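You operate a simulated robot arm through the tools that you are given. There is no shell and no other tool. Be economical: measure what you need, move in short steps, check, and stop when the job is done.

Carry out the task below with a simulated robot arm. There is one attempt and no reset: what you move stays moved.

## Task
Put the starch can on the white dish.
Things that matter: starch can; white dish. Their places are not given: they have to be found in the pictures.

The check looks at the end state, three seconds after you hand in, the way a careful person would. Anything else that was tipped, shoved, dropped, spilled or broken makes it a failure.

## Robot
A 7-joint arm with a two-finger parallel gripper, fixed in place. Base frame: the origin is at the foot of the arm, x ahead of it, y to its left, z up; the work surface is at about z = 880. Units: mm, degrees, N and s.
Its first joint turns from -166.0 to 166.0 degrees. Payload 4.4 kg.
The tool frame sits at the grasp point between the pads (the TCP): z along the fingers, y along the line on which they close. The tips reach 23 mm beyond it. Largest opening 94 mm; finger width 38, thickness 10; the body of the gripper, 54 by 96 mm, starts 39 mm behind the TCP.
Orientation is that of the tool frame in the base frame, as [roll, pitch, yaw] about the fixed x, y, z axes, in that order (R = Rz(yaw) Ry(pitch) Rx(roll)). With the fingers straight down and closing along the base's y, the tool's x points along the base's -x, its y along +y and its z along -z.

## Interface
- The arm moves only by the tool drive_tool. Its argument "targets" is a list of rows, each a list of 7 numbers: the turn, a rotation vector about the tool's x, y, z in degrees, then the shift along the tool's x, y, z in mm, then the closure in counts, from 0 (fully open) to 255 (shut). In form: [[ax, ay, az, dx, dy, dz, grip], ...]. A call has 1 to 20 rows; each row shifts and turns the commanded pose from where the row before left it, along the tool's axes as they then stand. A row lasts 0.2 s, in which the tool goes at most 50 mm and 8.6 degrees; a call with a longer step from one row to the next is refused whole, and so is a gripper value outside its range. Where a pose cannot be reached the arm comes as near as it can. A force on the tool above 40 N (or 10 N above the force at the start of the call, whichever is more), or a blocked arm, ends the call early, and 0.2 s more pass. Each finger travels about 72 mm/s and halts on what it meets, pressing with about 30 N; the grip force reading is that of the motor and also rises with nothing between the fingers. The clock runs only during rows and for 0.2 s after the last one: add rows that do not move to give the fingers time. It gives the time, the measured TCP pose, the force on the tool (base axes), the opening and the grip force at its end, in the units of the frame above (readings bear some noise).
- Cameras (640 x 400 px; columns grow to the right, rows downward): "scene" is fixed at [392.1, 649.9, 1653.8]; the picture's right is [-0.73, -0.68, 0.00], its down [-0.42, 0.46, -0.78] and it looks along [0.53, -0.57, -0.62] (base axes); focal length 347 px, centre (320, 200). "wrist" rides on the gripper at [86, 16, -74] in the tool frame; the picture's right is [-0.18, 0.98, 0.00], its down [-0.58, -0.11, -0.81] and it looks along [-0.79, -0.15, 0.59] (tool axes); focal length 243 px, centre (320, 200).
- capture(camera): a new picture of that camera. No time passes.
- point_at(camera, pixels): for up to 12 pixels [column, row] of the newest picture of that camera ("zoom" is the newest enlarged one), the place [x, y, z] in the base frame of the surface seen there, good to about 3 mm, but the place of the scene camera against the robot may be out by one fixed shift of up to 18 mm in any direction. No time passes.
- inspect(camera, box): a new picture of the part [left, top, right, bottom] of that camera's present view, enlarged. No time passes.
- close_job(): hands the job in; it is judged then, once.

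Work in short steps. Measure before you move; look again where a grasp or a placing could have gone wrong, and mend it. You have 60 turns and 22 pictures in all, those below and enlarged ones among them. Open the gripper and draw the arm clear of the work before you hand the job in, unless the task says otherwise; then end with one line.

The tools are called as name(argument=value, ...) on one line, values as JSON. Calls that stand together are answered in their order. drive_tool: Moves the arm, as the interface text tells. Its arguments: {"type":"object","properties":{"targets":{"type":"array"}},"required":["targets"]} The other tools are called the same way: capture (camera) takes a picture; point_at (camera, pixels) gives the place of the surface under pixels of a picture; inspect (camera, box) takes an enlarged picture of a part of a camera's view; close_job () hands the job in.

At the start:

```text
time: 0.0
ee_pos: [762.0, -209.8, 1195.9]
orientation: [180.0, 0.0, 179.9]
ft_force: [-0.9, 0.1, -0.4]
gripper_width: 93.9
grip_force: 0.1
```

scene: 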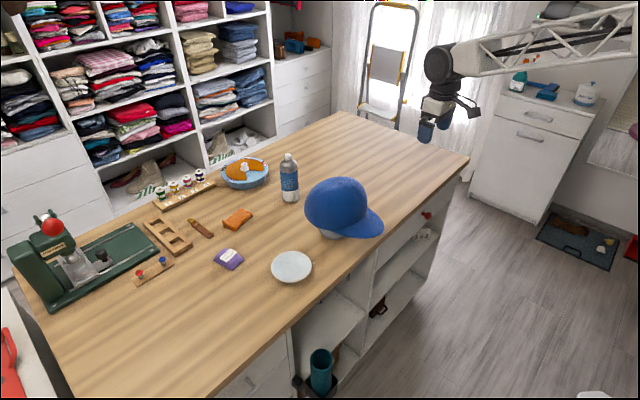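
wrist: 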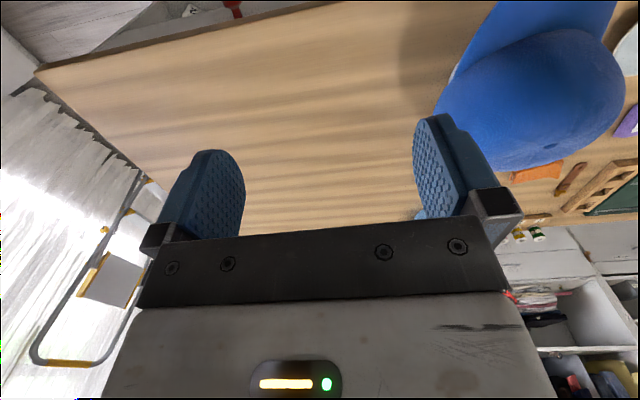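

The blue and white bottle or can at about (289,178) may be the starch can, and the white dish is at (291,266). I'll enlarge both to check.

inspect(camera="scene", box=[210, 140, 400, 290])

point_at(camera="scene", pixels=[[289, 158], [289, 180], [289, 198], [291, 266], [272, 268], [311, 268], [291, 252], [291, 281], [345, 185], [375, 230], [315, 220], [245, 172]])

```text
2.67 times, centred on (305, 215) of scene
```

zoom: 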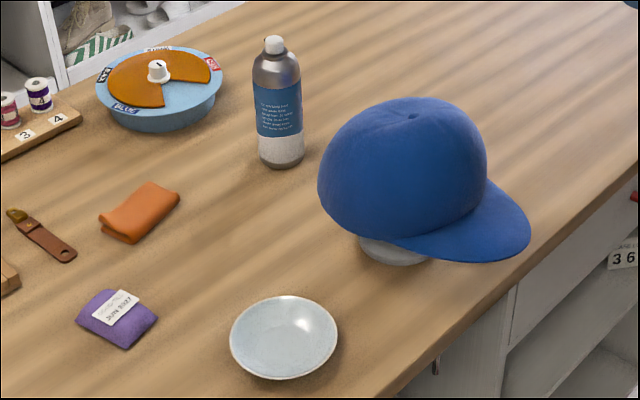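

```text
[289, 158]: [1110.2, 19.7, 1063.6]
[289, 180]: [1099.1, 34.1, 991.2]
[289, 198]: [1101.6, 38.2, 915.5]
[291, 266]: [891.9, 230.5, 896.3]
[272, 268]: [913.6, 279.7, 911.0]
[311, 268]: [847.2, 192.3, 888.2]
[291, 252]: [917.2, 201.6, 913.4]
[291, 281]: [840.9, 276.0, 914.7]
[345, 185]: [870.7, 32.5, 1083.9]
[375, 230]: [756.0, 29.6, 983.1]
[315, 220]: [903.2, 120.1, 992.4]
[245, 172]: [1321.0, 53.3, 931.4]
```

The candidate can is at about (1100,36), near the limit of reach. I'll enlarge it to read the label, and also look at the other objects.

inspect(camera="scene", box=[265, 145, 315, 210])

point_at(camera="scene", pixels=[[290, 206], [260, 230], [330, 270], [289, 154], [282, 190], [298, 190], [337, 235], [382, 225], [345, 178], [305, 210], [362, 200], [240, 240]])

```text
6.15 times, centred on (290, 178) of scene
```

zoom: 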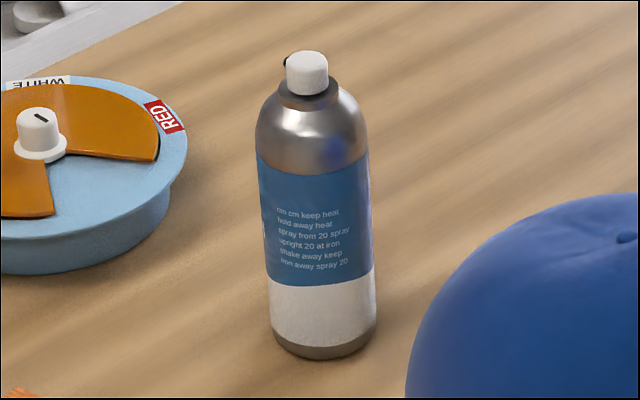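

```text
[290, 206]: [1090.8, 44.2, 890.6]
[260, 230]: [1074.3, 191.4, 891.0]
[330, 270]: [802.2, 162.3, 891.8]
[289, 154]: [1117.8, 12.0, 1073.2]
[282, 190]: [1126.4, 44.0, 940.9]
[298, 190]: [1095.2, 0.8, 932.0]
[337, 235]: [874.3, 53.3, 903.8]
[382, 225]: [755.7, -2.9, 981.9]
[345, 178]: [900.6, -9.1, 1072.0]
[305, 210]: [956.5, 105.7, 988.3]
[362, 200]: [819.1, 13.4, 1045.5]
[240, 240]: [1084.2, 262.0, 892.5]
```

The label reads "iron, spray", so this is the starch spray can. I'll compare features seen by both cameras (orange cloth, cap, purple sachet) to find the scene camera's shift.

point_at(camera="wrist", pixels=[[535, 172], [551, 147], [300, 100], [330, 60], [513, 176], [562, 163], [470, 120], [600, 60], [625, 120], [560, 187], [516, 164], [570, 180]])

point_at(camera="scene", pixels=[[332, 174], [237, 217], [226, 224], [250, 211], [243, 208], [234, 230], [333, 175], [420, 170], [400, 150], [229, 259], [205, 228], [192, 220]])

inspect(camera="wrist", box=[440, 80, 640, 240])

```text
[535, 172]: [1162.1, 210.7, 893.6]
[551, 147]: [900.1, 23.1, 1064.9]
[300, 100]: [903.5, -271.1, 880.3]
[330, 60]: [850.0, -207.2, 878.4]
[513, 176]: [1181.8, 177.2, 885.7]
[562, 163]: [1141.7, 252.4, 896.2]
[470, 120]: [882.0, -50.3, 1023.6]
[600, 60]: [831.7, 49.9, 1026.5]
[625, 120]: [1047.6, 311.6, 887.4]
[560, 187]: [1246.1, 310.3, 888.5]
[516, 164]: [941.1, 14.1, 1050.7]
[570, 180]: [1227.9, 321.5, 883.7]
```

```text
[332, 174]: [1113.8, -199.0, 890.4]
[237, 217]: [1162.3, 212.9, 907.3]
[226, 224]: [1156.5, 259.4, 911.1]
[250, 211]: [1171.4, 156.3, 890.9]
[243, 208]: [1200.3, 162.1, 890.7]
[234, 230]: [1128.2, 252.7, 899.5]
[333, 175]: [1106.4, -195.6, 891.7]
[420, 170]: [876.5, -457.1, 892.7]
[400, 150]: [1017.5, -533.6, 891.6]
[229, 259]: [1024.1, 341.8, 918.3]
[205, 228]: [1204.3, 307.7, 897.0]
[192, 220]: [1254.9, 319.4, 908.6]
```

```text
2.50 times, centred on (540, 160) of wrist
```

zoom: 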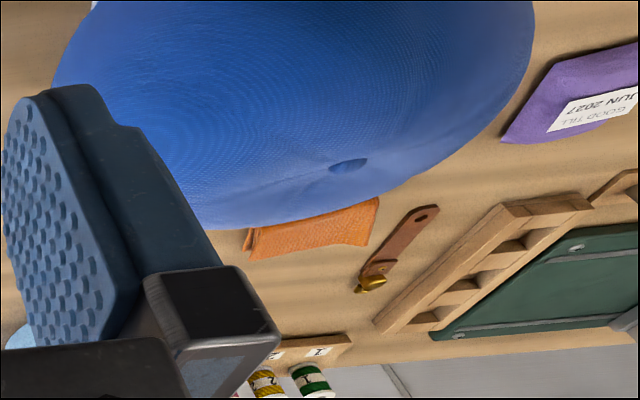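

The wrist view puts the table at z≈880 and the cap button at (900,23,1065). I'll query the same button at scene (339,183), the cloth corners and the cap edges to get the scene shift.

point_at(camera="scene", pixels=[[339, 183], [338, 183], [339, 182], [340, 184], [307, 195], [310, 190], [320, 182], [272, 266], [311, 266], [291, 251], [291, 282], [365, 185]])

point_at(camera="wrist", pixels=[[552, 146], [490, 168], [500, 160], [460, 110], [440, 100], [460, 70], [520, 20], [630, 60], [620, 110], [540, 100], [480, 30], [580, 145]])

```text
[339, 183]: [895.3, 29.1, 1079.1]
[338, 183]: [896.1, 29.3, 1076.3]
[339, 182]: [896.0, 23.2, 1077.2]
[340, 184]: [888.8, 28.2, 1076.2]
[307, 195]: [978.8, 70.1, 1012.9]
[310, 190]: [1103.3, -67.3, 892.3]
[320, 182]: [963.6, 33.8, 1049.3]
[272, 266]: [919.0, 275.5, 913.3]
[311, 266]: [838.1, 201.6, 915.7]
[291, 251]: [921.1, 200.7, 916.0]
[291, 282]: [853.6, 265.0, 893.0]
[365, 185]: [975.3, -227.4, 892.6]
```

```text
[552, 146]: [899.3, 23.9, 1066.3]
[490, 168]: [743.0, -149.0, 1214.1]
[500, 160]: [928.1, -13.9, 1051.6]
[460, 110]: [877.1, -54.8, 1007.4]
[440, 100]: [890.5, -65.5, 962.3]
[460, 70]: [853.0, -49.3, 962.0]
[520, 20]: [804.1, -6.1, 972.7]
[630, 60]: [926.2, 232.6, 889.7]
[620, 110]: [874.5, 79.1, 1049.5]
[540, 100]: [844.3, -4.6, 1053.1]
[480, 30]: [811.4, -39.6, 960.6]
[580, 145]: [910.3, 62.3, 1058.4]
```

The scene shift is about (-3,+4,+12). That puts the can axis at about (1123,10), the dish centre at about (883,234), and the cap crown at about (895,25) with a radius near 100. The can stands behind the cap, so I'll approach from the right, heading 40° with the tool tilted 60°. First I'll turn the tool where it is.

drive_tool(targets=[[0, 0, -8, 0, 0, 0, 0], [0, 0, -8, 0, 0, 0, 0], [0, 0, -8, 0, 0, 0, 0], [0, 0, -8, 0, 0, 0, 0], [0, 0, -8, 0, 0, 0, 0], [0, -8, 0, 0, 0, 0, 0], [0, -8, 0, 0, 0, 0, 0], [0, -8, 0, 0, 0, 0, 0], [0, -8, 0, 0, 0, 0, 0], [0, -8, 0, 0, 0, 0, 0], [0, -8, 0, 0, 0, 0, 0], [0, -8, 0, 0, 0, 0, 0], [0, -4, 0, 0, 0, 0, 0], [0, 0, 0, 0, 0, 0, 0]])

```text
time: 3.0
ee_pos: [762.6, -209.1, 1196.7]
orientation: [-180.0, 60.1, -139.9]
ft_force: [-0.1, -0.8, -0.4]
gripper_width: 94.4
grip_force: 0.1
```

The orientation is as planned. I'll move to a spot above and behind the can, at (1092,-16,1140).

drive_tool(targets=[[0, 0, 0, -13.9, -6.4, 35.5, 0], [0, 0, 0, -13.9, -6.4, 35.5, 0], [0, 0, 0, -13.9, -6.4, 35.5, 0], [0, 0, 0, -13.9, -6.4, 35.5, 0], [0, 0, 0, -13.9, -6.4, 35.5, 0], [0, 0, 0, -13.9, -6.4, 35.5, 0], [0, 0, 0, -13.9, -6.4, 35.5, 0], [0, 0, 0, -13.9, -6.4, 35.5, 0], [0, 0, 0, -13.9, -6.4, 35.5, 0], [0, 0, 0, -13.9, -6.4, 35.5, 0], [0, 0, 0, 0, 0, 0, 0]])

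capture(camera="wrist")

capture(camera="scene")

```text
time: 5.4
ee_pos: [1094.8, -17.0, 1138.8]
orientation: [-180.0, 60.0, -140.0]
ft_force: [-0.1, 0.9, 0.0]
gripper_width: 94.0
grip_force: 0.0
```

```text
16 pictures are left
```

wrist: 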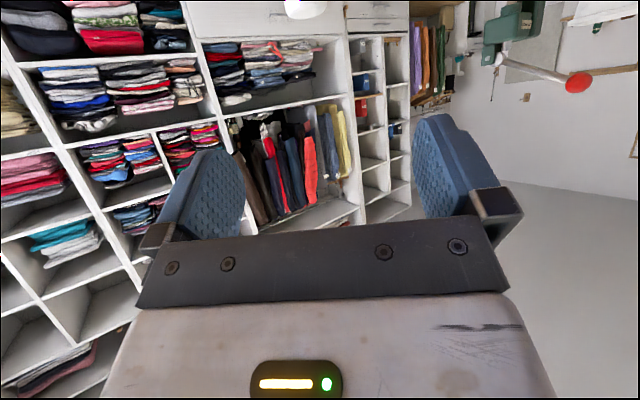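

```text
15 pictures are left
```

scene: 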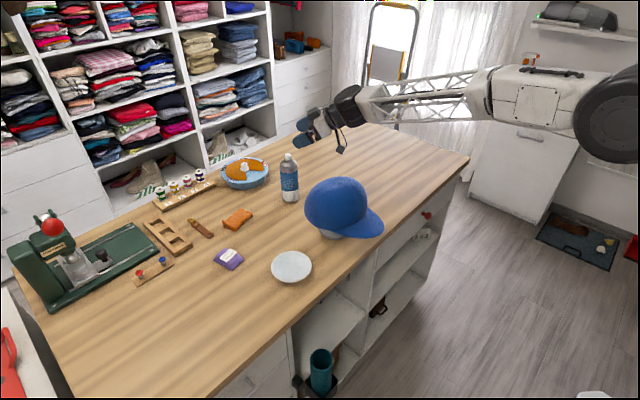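

The pose is reached, and the wrist camera (upside down) sees the white nozzle at (305,6). I'll measure it.

point_at(camera="wrist", pixels=[[305, 3], [305, 8], [305, 13], [288, 5], [325, 5]])

```text
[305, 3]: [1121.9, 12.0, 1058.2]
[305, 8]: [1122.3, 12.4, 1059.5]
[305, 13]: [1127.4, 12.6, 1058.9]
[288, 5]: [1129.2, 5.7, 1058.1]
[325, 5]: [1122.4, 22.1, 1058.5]
```

The can axis is at about (1126,14) with its top at z≈1059. I'll shift 4 mm sideways and descend to z 985, staying 44 mm behind the axis.

drive_tool(targets=[[0, 0, 0, 0, 4, 0, 0], [0, 0, 0, 19, 0, 11, 0], [0, 0, 0, 19, 0, 11, 0], [0, 0, 0, 19, 0, 11, 0], [0, 0, 0, 19, 0, 11, 0], [0, 0, 0, 19, 0, 11, 0], [0, 0, 0, 19, 0, 11, 0], [0, 0, 0, 19, 0, 11, 0], [0, 0, 0, 0, 0, 0, 0]])

capture(camera="wrist")

inspect(camera="scene", box=[240, 90, 432, 210])

```text
time: 7.4
ee_pos: [1090.7, -13.1, 983.8]
orientation: [180.0, 60.0, -139.9]
ft_force: [-1.2, 0.2, 0.3]
gripper_width: 93.9
grip_force: 0.1
```

```text
14 pictures are left
```

wrist: 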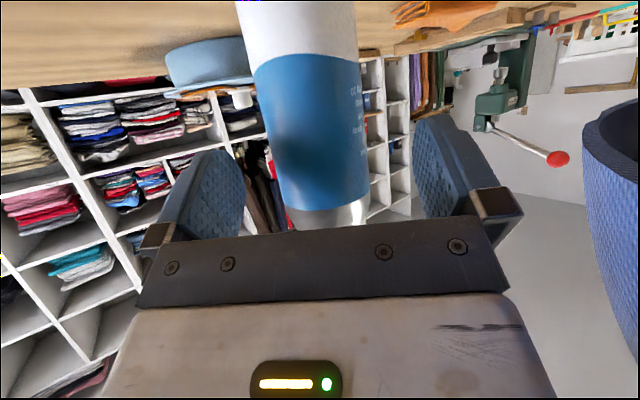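

```text
3.33 times, centred on (336, 150) of scene
```

zoom: 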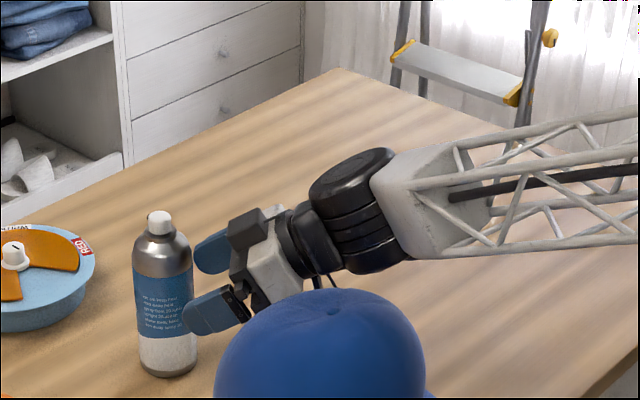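

The can stands between the fingers' line, and the cap at the right edge is clear. I'll measure the can's sides to centre the grip.

point_at(camera="wrist", pixels=[[262, 100], [290, 100], [310, 100], [330, 100], [358, 100], [330, 180], [330, 205], [330, 216], [620, 200], [590, 140]])

```text
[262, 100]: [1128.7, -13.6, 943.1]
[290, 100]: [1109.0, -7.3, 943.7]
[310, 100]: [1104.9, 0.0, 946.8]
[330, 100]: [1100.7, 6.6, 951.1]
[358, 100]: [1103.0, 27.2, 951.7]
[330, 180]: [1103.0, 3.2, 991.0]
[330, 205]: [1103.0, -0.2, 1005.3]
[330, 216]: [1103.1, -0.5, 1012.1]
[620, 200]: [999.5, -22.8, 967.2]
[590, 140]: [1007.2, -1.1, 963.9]
```

The circle fit gives the axis at (1126.5,14) and a radius of 27. I'll move 34 mm forward horizontally and 2 mm sideways, then close.

drive_tool(targets=[[0, 0, 0, 0, -2, 0, 0], [0, 0, 0, -4.25, 0, 7.4, 0], [0, 0, 0, -4.25, 0, 7.4, 0], [0, 0, 0, -4.25, 0, 7.4, 0], [0, 0, 0, -4.25, 0, 7.4, 0], [0, 0, 0, 0, 0, 0, 0]])

capture(camera="wrist")

```text
time: 8.8
ee_pos: [1117.1, 8.6, 984.9]
orientation: [-179.9, 60.0, -140.0]
ft_force: [0.7, 0.0, -0.3]
gripper_width: 94.0
grip_force: 0.2
```

```text
12 pictures are left
```

wrist: 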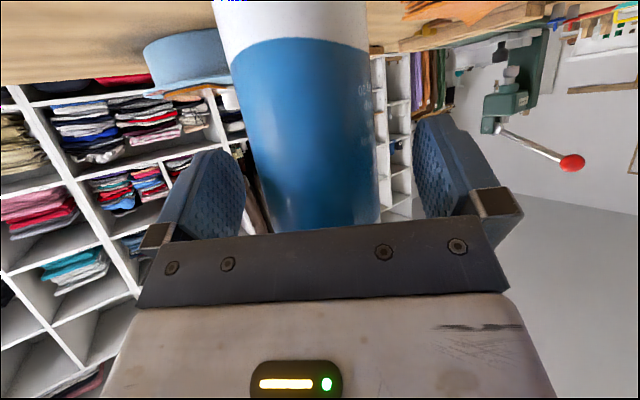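

No contact yet, and the can is centred between the pads. Closing.

drive_tool(targets=[[0, 0, 0, 0, 0, 0, 90], [0, 0, 0, 0, 0, 0, 140], [0, 0, 0, 0, 0, 0, 200], [0, 0, 0, 0, 0, 0, 255], [0, 0, 0, 0, 0, 0, 255], [0, 0, 0, 0, 0, 0, 255]])

```text
time: 10.2
ee_pos: [1118.3, 6.4, 985.2]
orientation: [-179.9, 60.0, -140.0]
ft_force: [2.3, -1.3, 3.6]
gripper_width: 59.1
grip_force: 29.9
```

Grip at 59 mm with 30 N. Lifting slowly by 60 mm first.

drive_tool(targets=[[0, 0, 0, -4.3, 0, -2.5, 255], [0, 0, 0, -8.66, 0, -5, 255], [0, 0, 0, -13, 0, -7.5, 255], [0, 0, 0, -13, 0, -7.5, 255], [0, 0, 0, -13, 0, -7.5, 255], [0, 0, 0, 0, 0, 0, 255]])

capture(camera="wrist")

```text
time: 11.6
ee_pos: [1118.5, 6.9, 1044.4]
orientation: [179.9, 60.0, -140.0]
ft_force: [-0.7, -0.4, -6.1]
gripper_width: 59.4
grip_force: 29.6
```

```text
11 pictures are left
```

wrist: 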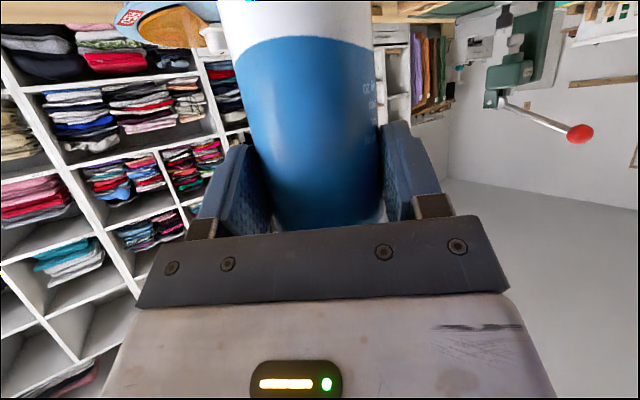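

The can is held upright. I'll lift 160 mm more so its bottom clears the cap, then turn the heading from 40° to 0° about the vertical.

drive_tool(targets=[[0, 0, 0, -17.32, 0, -10, 255], [0, 0, 0, -17.32, 0, -10, 255], [0, 0, 0, -17.32, 0, -10, 255], [0, 0, 0, -17.32, 0, -10, 255], [0, 0, 0, -17.32, 0, -10, 255], [0, 0, 0, -17.32, 0, -10, 255], [0, 0, 0, -17.32, 0, -10, 255], [0, 0, 0, -17.32, 0, -10, 255], [3.46, 0, 2, 0, 0, 0, 255], [3.46, 0, 2, 0, 0, 0, 255], [3.46, 0, 2, 0, 0, 0, 255], [3.46, 0, 2, 0, 0, 0, 255], [3.46, 0, 2, 0, 0, 0, 255], [3.46, 0, 2, 0, 0, 0, 255], [3.46, 0, 2, 0, 0, 0, 255], [3.46, 0, 2, 0, 0, 0, 255], [3.46, 0, 2, 0, 0, 0, 255], [3.46, 0, 2, 0, 0, 0, 255], [0, 0, 0, 0, 0, 0, 255]])

```text
time: 15.6
ee_pos: [1117.6, 7.2, 1204.4]
orientation: [-179.9, 59.8, -178.3]
ft_force: [-0.1, -0.7, -4.6]
gripper_width: 59.4
grip_force: 30.2
```

Turned. I'll carry it level to above the dish, with TCP at about (873,234,1204).

drive_tool(targets=[[0, 0, 0, 10.19, 18.9, -17.65, 255], [0, 0, 0, 10.19, 18.9, -17.65, 255], [0, 0, 0, 10.19, 18.9, -17.65, 255], [0, 0, 0, 10.19, 18.9, -17.65, 255], [0, 0, 0, 10.19, 18.9, -17.65, 255], [0, 0, 0, 10.19, 18.9, -17.65, 255], [0, 0, 0, 10.19, 18.9, -17.65, 255], [0, 0, 0, 10.19, 18.9, -17.65, 255], [0, 0, 0, 10.19, 18.9, -17.65, 255], [0, 0, 0, 10.19, 18.9, -17.65, 255], [0, 0, 0, 10.19, 18.9, -17.65, 255], [0, 0, 0, 10.19, 18.9, -17.65, 255], [0, 0, 0, 0, 0, 0, 255], [0, 0, 0, 0, 0, 0, 255]])

capture(camera="wrist")

capture(camera="scene")

```text
time: 18.6
ee_pos: [873.3, 233.8, 1203.6]
orientation: [-180.0, 59.9, -179.9]
ft_force: [0.3, -0.4, -4.9]
gripper_width: 59.4
grip_force: 29.8
```

```text
10 pictures are left
```

wrist: 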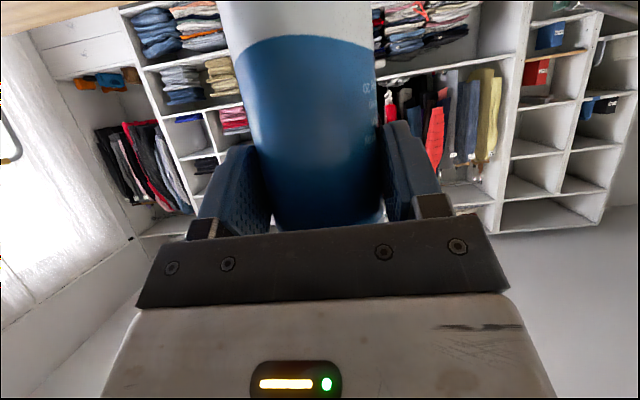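

```text
9 pictures are left
```

scene: 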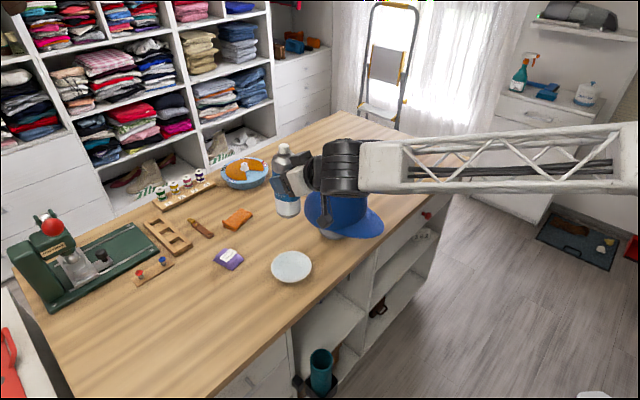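

The can hangs over the dish area. Before lowering, I'll measure the dish more precisely in an enlarged view and the held can with the wrist camera.

inspect(camera="scene", box=[259, 240, 323, 290])

point_at(camera="wrist", pixels=[[235, 30], [270, 30], [300, 30], [330, 30], [360, 30], [250, 90], [310, 90], [365, 90], [240, 3], [300, 3], [360, 3]])

```text
8.00 times, centred on (291, 265) of scene
```

zoom: 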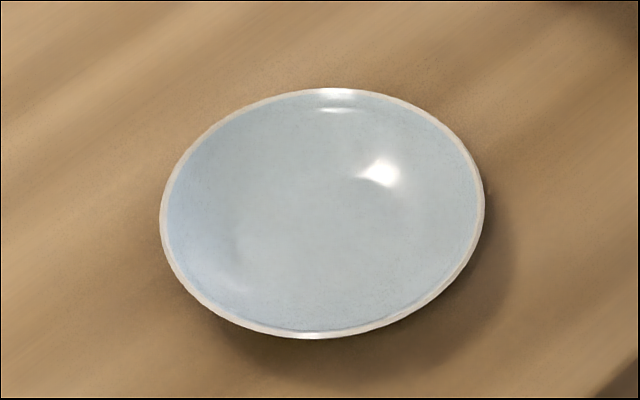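

```text
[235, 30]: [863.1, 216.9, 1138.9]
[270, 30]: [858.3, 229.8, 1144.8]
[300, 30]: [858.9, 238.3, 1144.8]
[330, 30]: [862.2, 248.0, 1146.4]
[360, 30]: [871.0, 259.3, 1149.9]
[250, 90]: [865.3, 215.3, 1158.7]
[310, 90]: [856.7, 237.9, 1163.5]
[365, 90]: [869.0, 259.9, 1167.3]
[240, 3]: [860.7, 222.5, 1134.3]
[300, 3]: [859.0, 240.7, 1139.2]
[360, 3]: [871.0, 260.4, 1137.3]
```

The held can's axis is at about (885,235). Now the dish rim and interior.

point_at(camera="zoom", pixels=[[166, 205], [479, 200], [325, 92], [320, 335], [210, 130], [430, 290], [215, 312], [440, 125], [322, 205], [250, 215], [400, 215], [322, 270]])

```text
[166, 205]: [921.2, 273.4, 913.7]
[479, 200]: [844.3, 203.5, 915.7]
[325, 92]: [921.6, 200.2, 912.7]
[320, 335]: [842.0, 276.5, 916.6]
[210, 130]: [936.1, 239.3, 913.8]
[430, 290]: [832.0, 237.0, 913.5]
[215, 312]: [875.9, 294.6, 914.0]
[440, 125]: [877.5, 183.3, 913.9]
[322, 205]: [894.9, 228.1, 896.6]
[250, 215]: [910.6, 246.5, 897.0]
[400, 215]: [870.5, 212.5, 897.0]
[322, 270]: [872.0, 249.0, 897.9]
```

The dish centre corrects to (884.5,234.5), with a flat floor at z≈885, and the can axis is right over it. Touchdown should come at TCP z≈990. I'll lower to about 1006 first.

drive_tool(targets=[[0, 0, 0, 17.1, 0, 9.88, 255], [0, 0, 0, 17.1, 0, 9.88, 255], [0, 0, 0, 17.1, 0, 9.88, 255], [0, 0, 0, 17.1, 0, 9.88, 255], [0, 0, 0, 17.1, 0, 9.88, 255], [0, 0, 0, 17.1, 0, 9.88, 255], [0, 0, 0, 17.1, 0, 9.88, 255], [0, 0, 0, 17.1, 0, 9.88, 255], [0, 0, 0, 17.1, 0, 9.88, 255], [0, 0, 0, 17.1, 0, 9.88, 255], [0, 0, 0, 0, 0, 0, 255]])

inspect(camera="scene", box=[230, 180, 390, 300])

```text
time: 21.0
ee_pos: [874.9, 234.1, 1005.0]
orientation: [179.8, 60.0, 180.0]
ft_force: [0.9, -0.1, -4.2]
gripper_width: 59.5
grip_force: 30.3
```

```text
3.33 times, centred on (310, 240) of scene
```

zoom: 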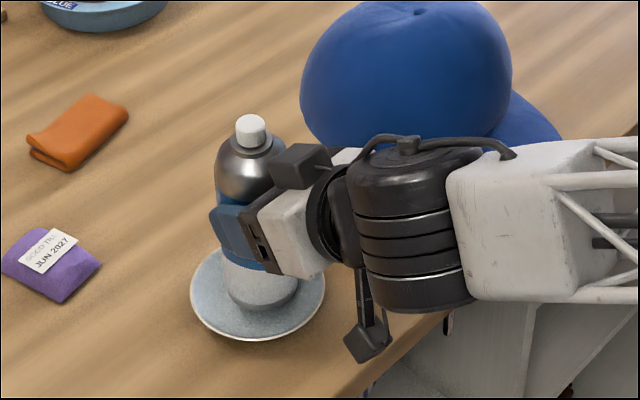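

The can is centred over the dish, about 15 mm up. Lowering slowly, watching the force.

drive_tool(targets=[[0, 0, 0, 2.6, 0, 1.5, 255], [0, 0, 0, 2.6, 0, 1.5, 255], [0, 0, 0, 2.6, 0, 1.5, 255], [0, 0, 0, 1.73, 0, 1, 255], [0, 0, 0, 1.73, 0, 1, 255], [0, 0, 0, 0, 0, 0, 255]])

```text
time: 22.4
ee_pos: [874.4, 233.7, 992.6]
orientation: [-179.9, 59.9, -180.0]
ft_force: [-0.2, 0.1, -4.2]
gripper_width: 59.4
grip_force: 30.5
```

Still hanging (−4.2 N). Continuing down in 1 mm steps.

drive_tool(targets=[[0, 0, 0, 0.87, 0, 0.5, 255], [0, 0, 0, 0.87, 0, 0.5, 255], [0, 0, 0, 0.87, 0, 0.5, 255], [0, 0, 0, 0, 0, 0, 255]])

```text
time: 23.4
ee_pos: [873.3, 233.7, 990.8]
orientation: [-179.9, 60.0, -179.9]
ft_force: [-0.4, 0.5, -4.5]
gripper_width: 59.4
grip_force: 30.2
```

drive_tool(targets=[[0, 0, 0, 0.87, 0, 0.5, 255], [0, 0, 0, 0, 0, 0, 255]])

```text
time: 24.0
ee_pos: [873.7, 234.9, 990.4]
orientation: [180.0, 59.9, 180.0]
ft_force: [0.2, 0.1, 2.8]
gripper_width: 59.4
grip_force: 30.0
```

The force has turned to +2.8 N, so the can is standing on the dish. Opening the gripper gradually.

drive_tool(targets=[[0, 0, 0, 0, 0, 0, 80], [0, 0, 0, 0, 0, 0, 40], [0, 0, 0, 0, 0, 0, 0], [0, 0, 0, 0, 0, 0, 0], [0, 0, 0, 0, 0, 0, 0]])

capture(camera="wrist")

```text
time: 25.2
ee_pos: [874.2, 233.5, 990.1]
orientation: [180.0, 60.0, -179.9]
ft_force: [0.3, 0.1, -0.4]
gripper_width: 94.0
grip_force: 0.1
```

```text
6 pictures are left
```

wrist: 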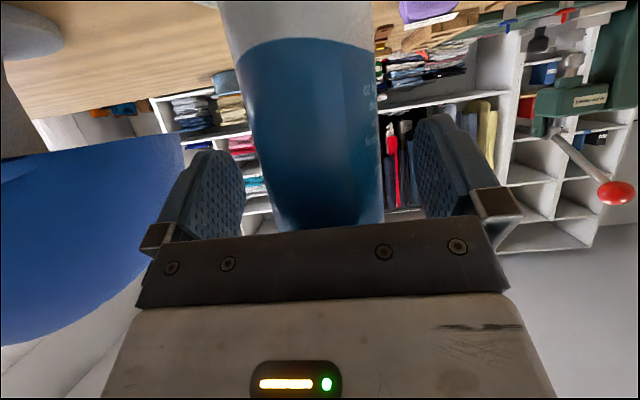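

The can stands free with the fingers clear on both sides. I'll back straight away 100 mm horizontally, then go up.

drive_tool(targets=[[0, 0, 0, 5, 0, -8.66, 0], [0, 0, 0, 5, 0, -8.66, 0], [0, 0, 0, 5, 0, -8.66, 0], [0, 0, 0, 5, 0, -8.66, 0], [0, 0, 0, 10, 0, -17.3, 0], [0, 0, 0, 10, 0, -17.3, 0], [0, 0, 0, 10, 0, -17.3, 0], [0, 0, 0, -17.3, 0, -10, 0], [0, 0, 0, -17.3, 0, -10, 0], [0, 0, 0, -17.3, 0, -10, 0], [0, 0, 0, -26, 0, -15, 0], [0, 0, 0, -26, 0, -15, 0], [0, 0, 0, -26, 0, -15, 0], [0, 0, 0, -26, 0, -15, 0], [0, 0, 0, 0, 0, 0, 0]])

capture(camera="scene")

inspect(camera="scene", box=[230, 180, 390, 300])

```text
time: 28.4
ee_pos: [774.0, 234.6, 1169.1]
orientation: [-179.9, 60.0, 180.0]
ft_force: [0.2, -0.6, -0.6]
gripper_width: 94.0
grip_force: 0.0
```

```text
5 pictures are left
```

scene: 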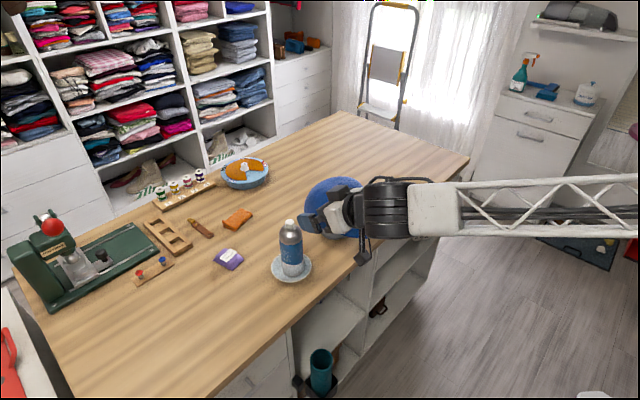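

```text
3.33 times, centred on (310, 240) of scene
```

zoom: 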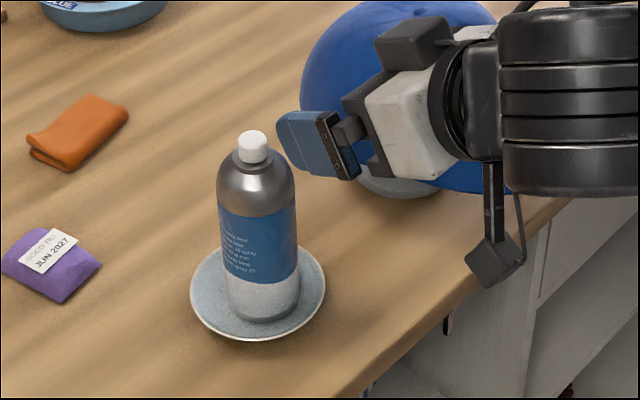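

The can stands upright in the middle of the dish, the cap and the other objects are where they were, and the arm is clear with the gripper open. Handing in.

close_job()

```text
The job is handed in.
```

The starch can is standing upright in the centre of the white dish; nothing else was moved, and the job is handed in.
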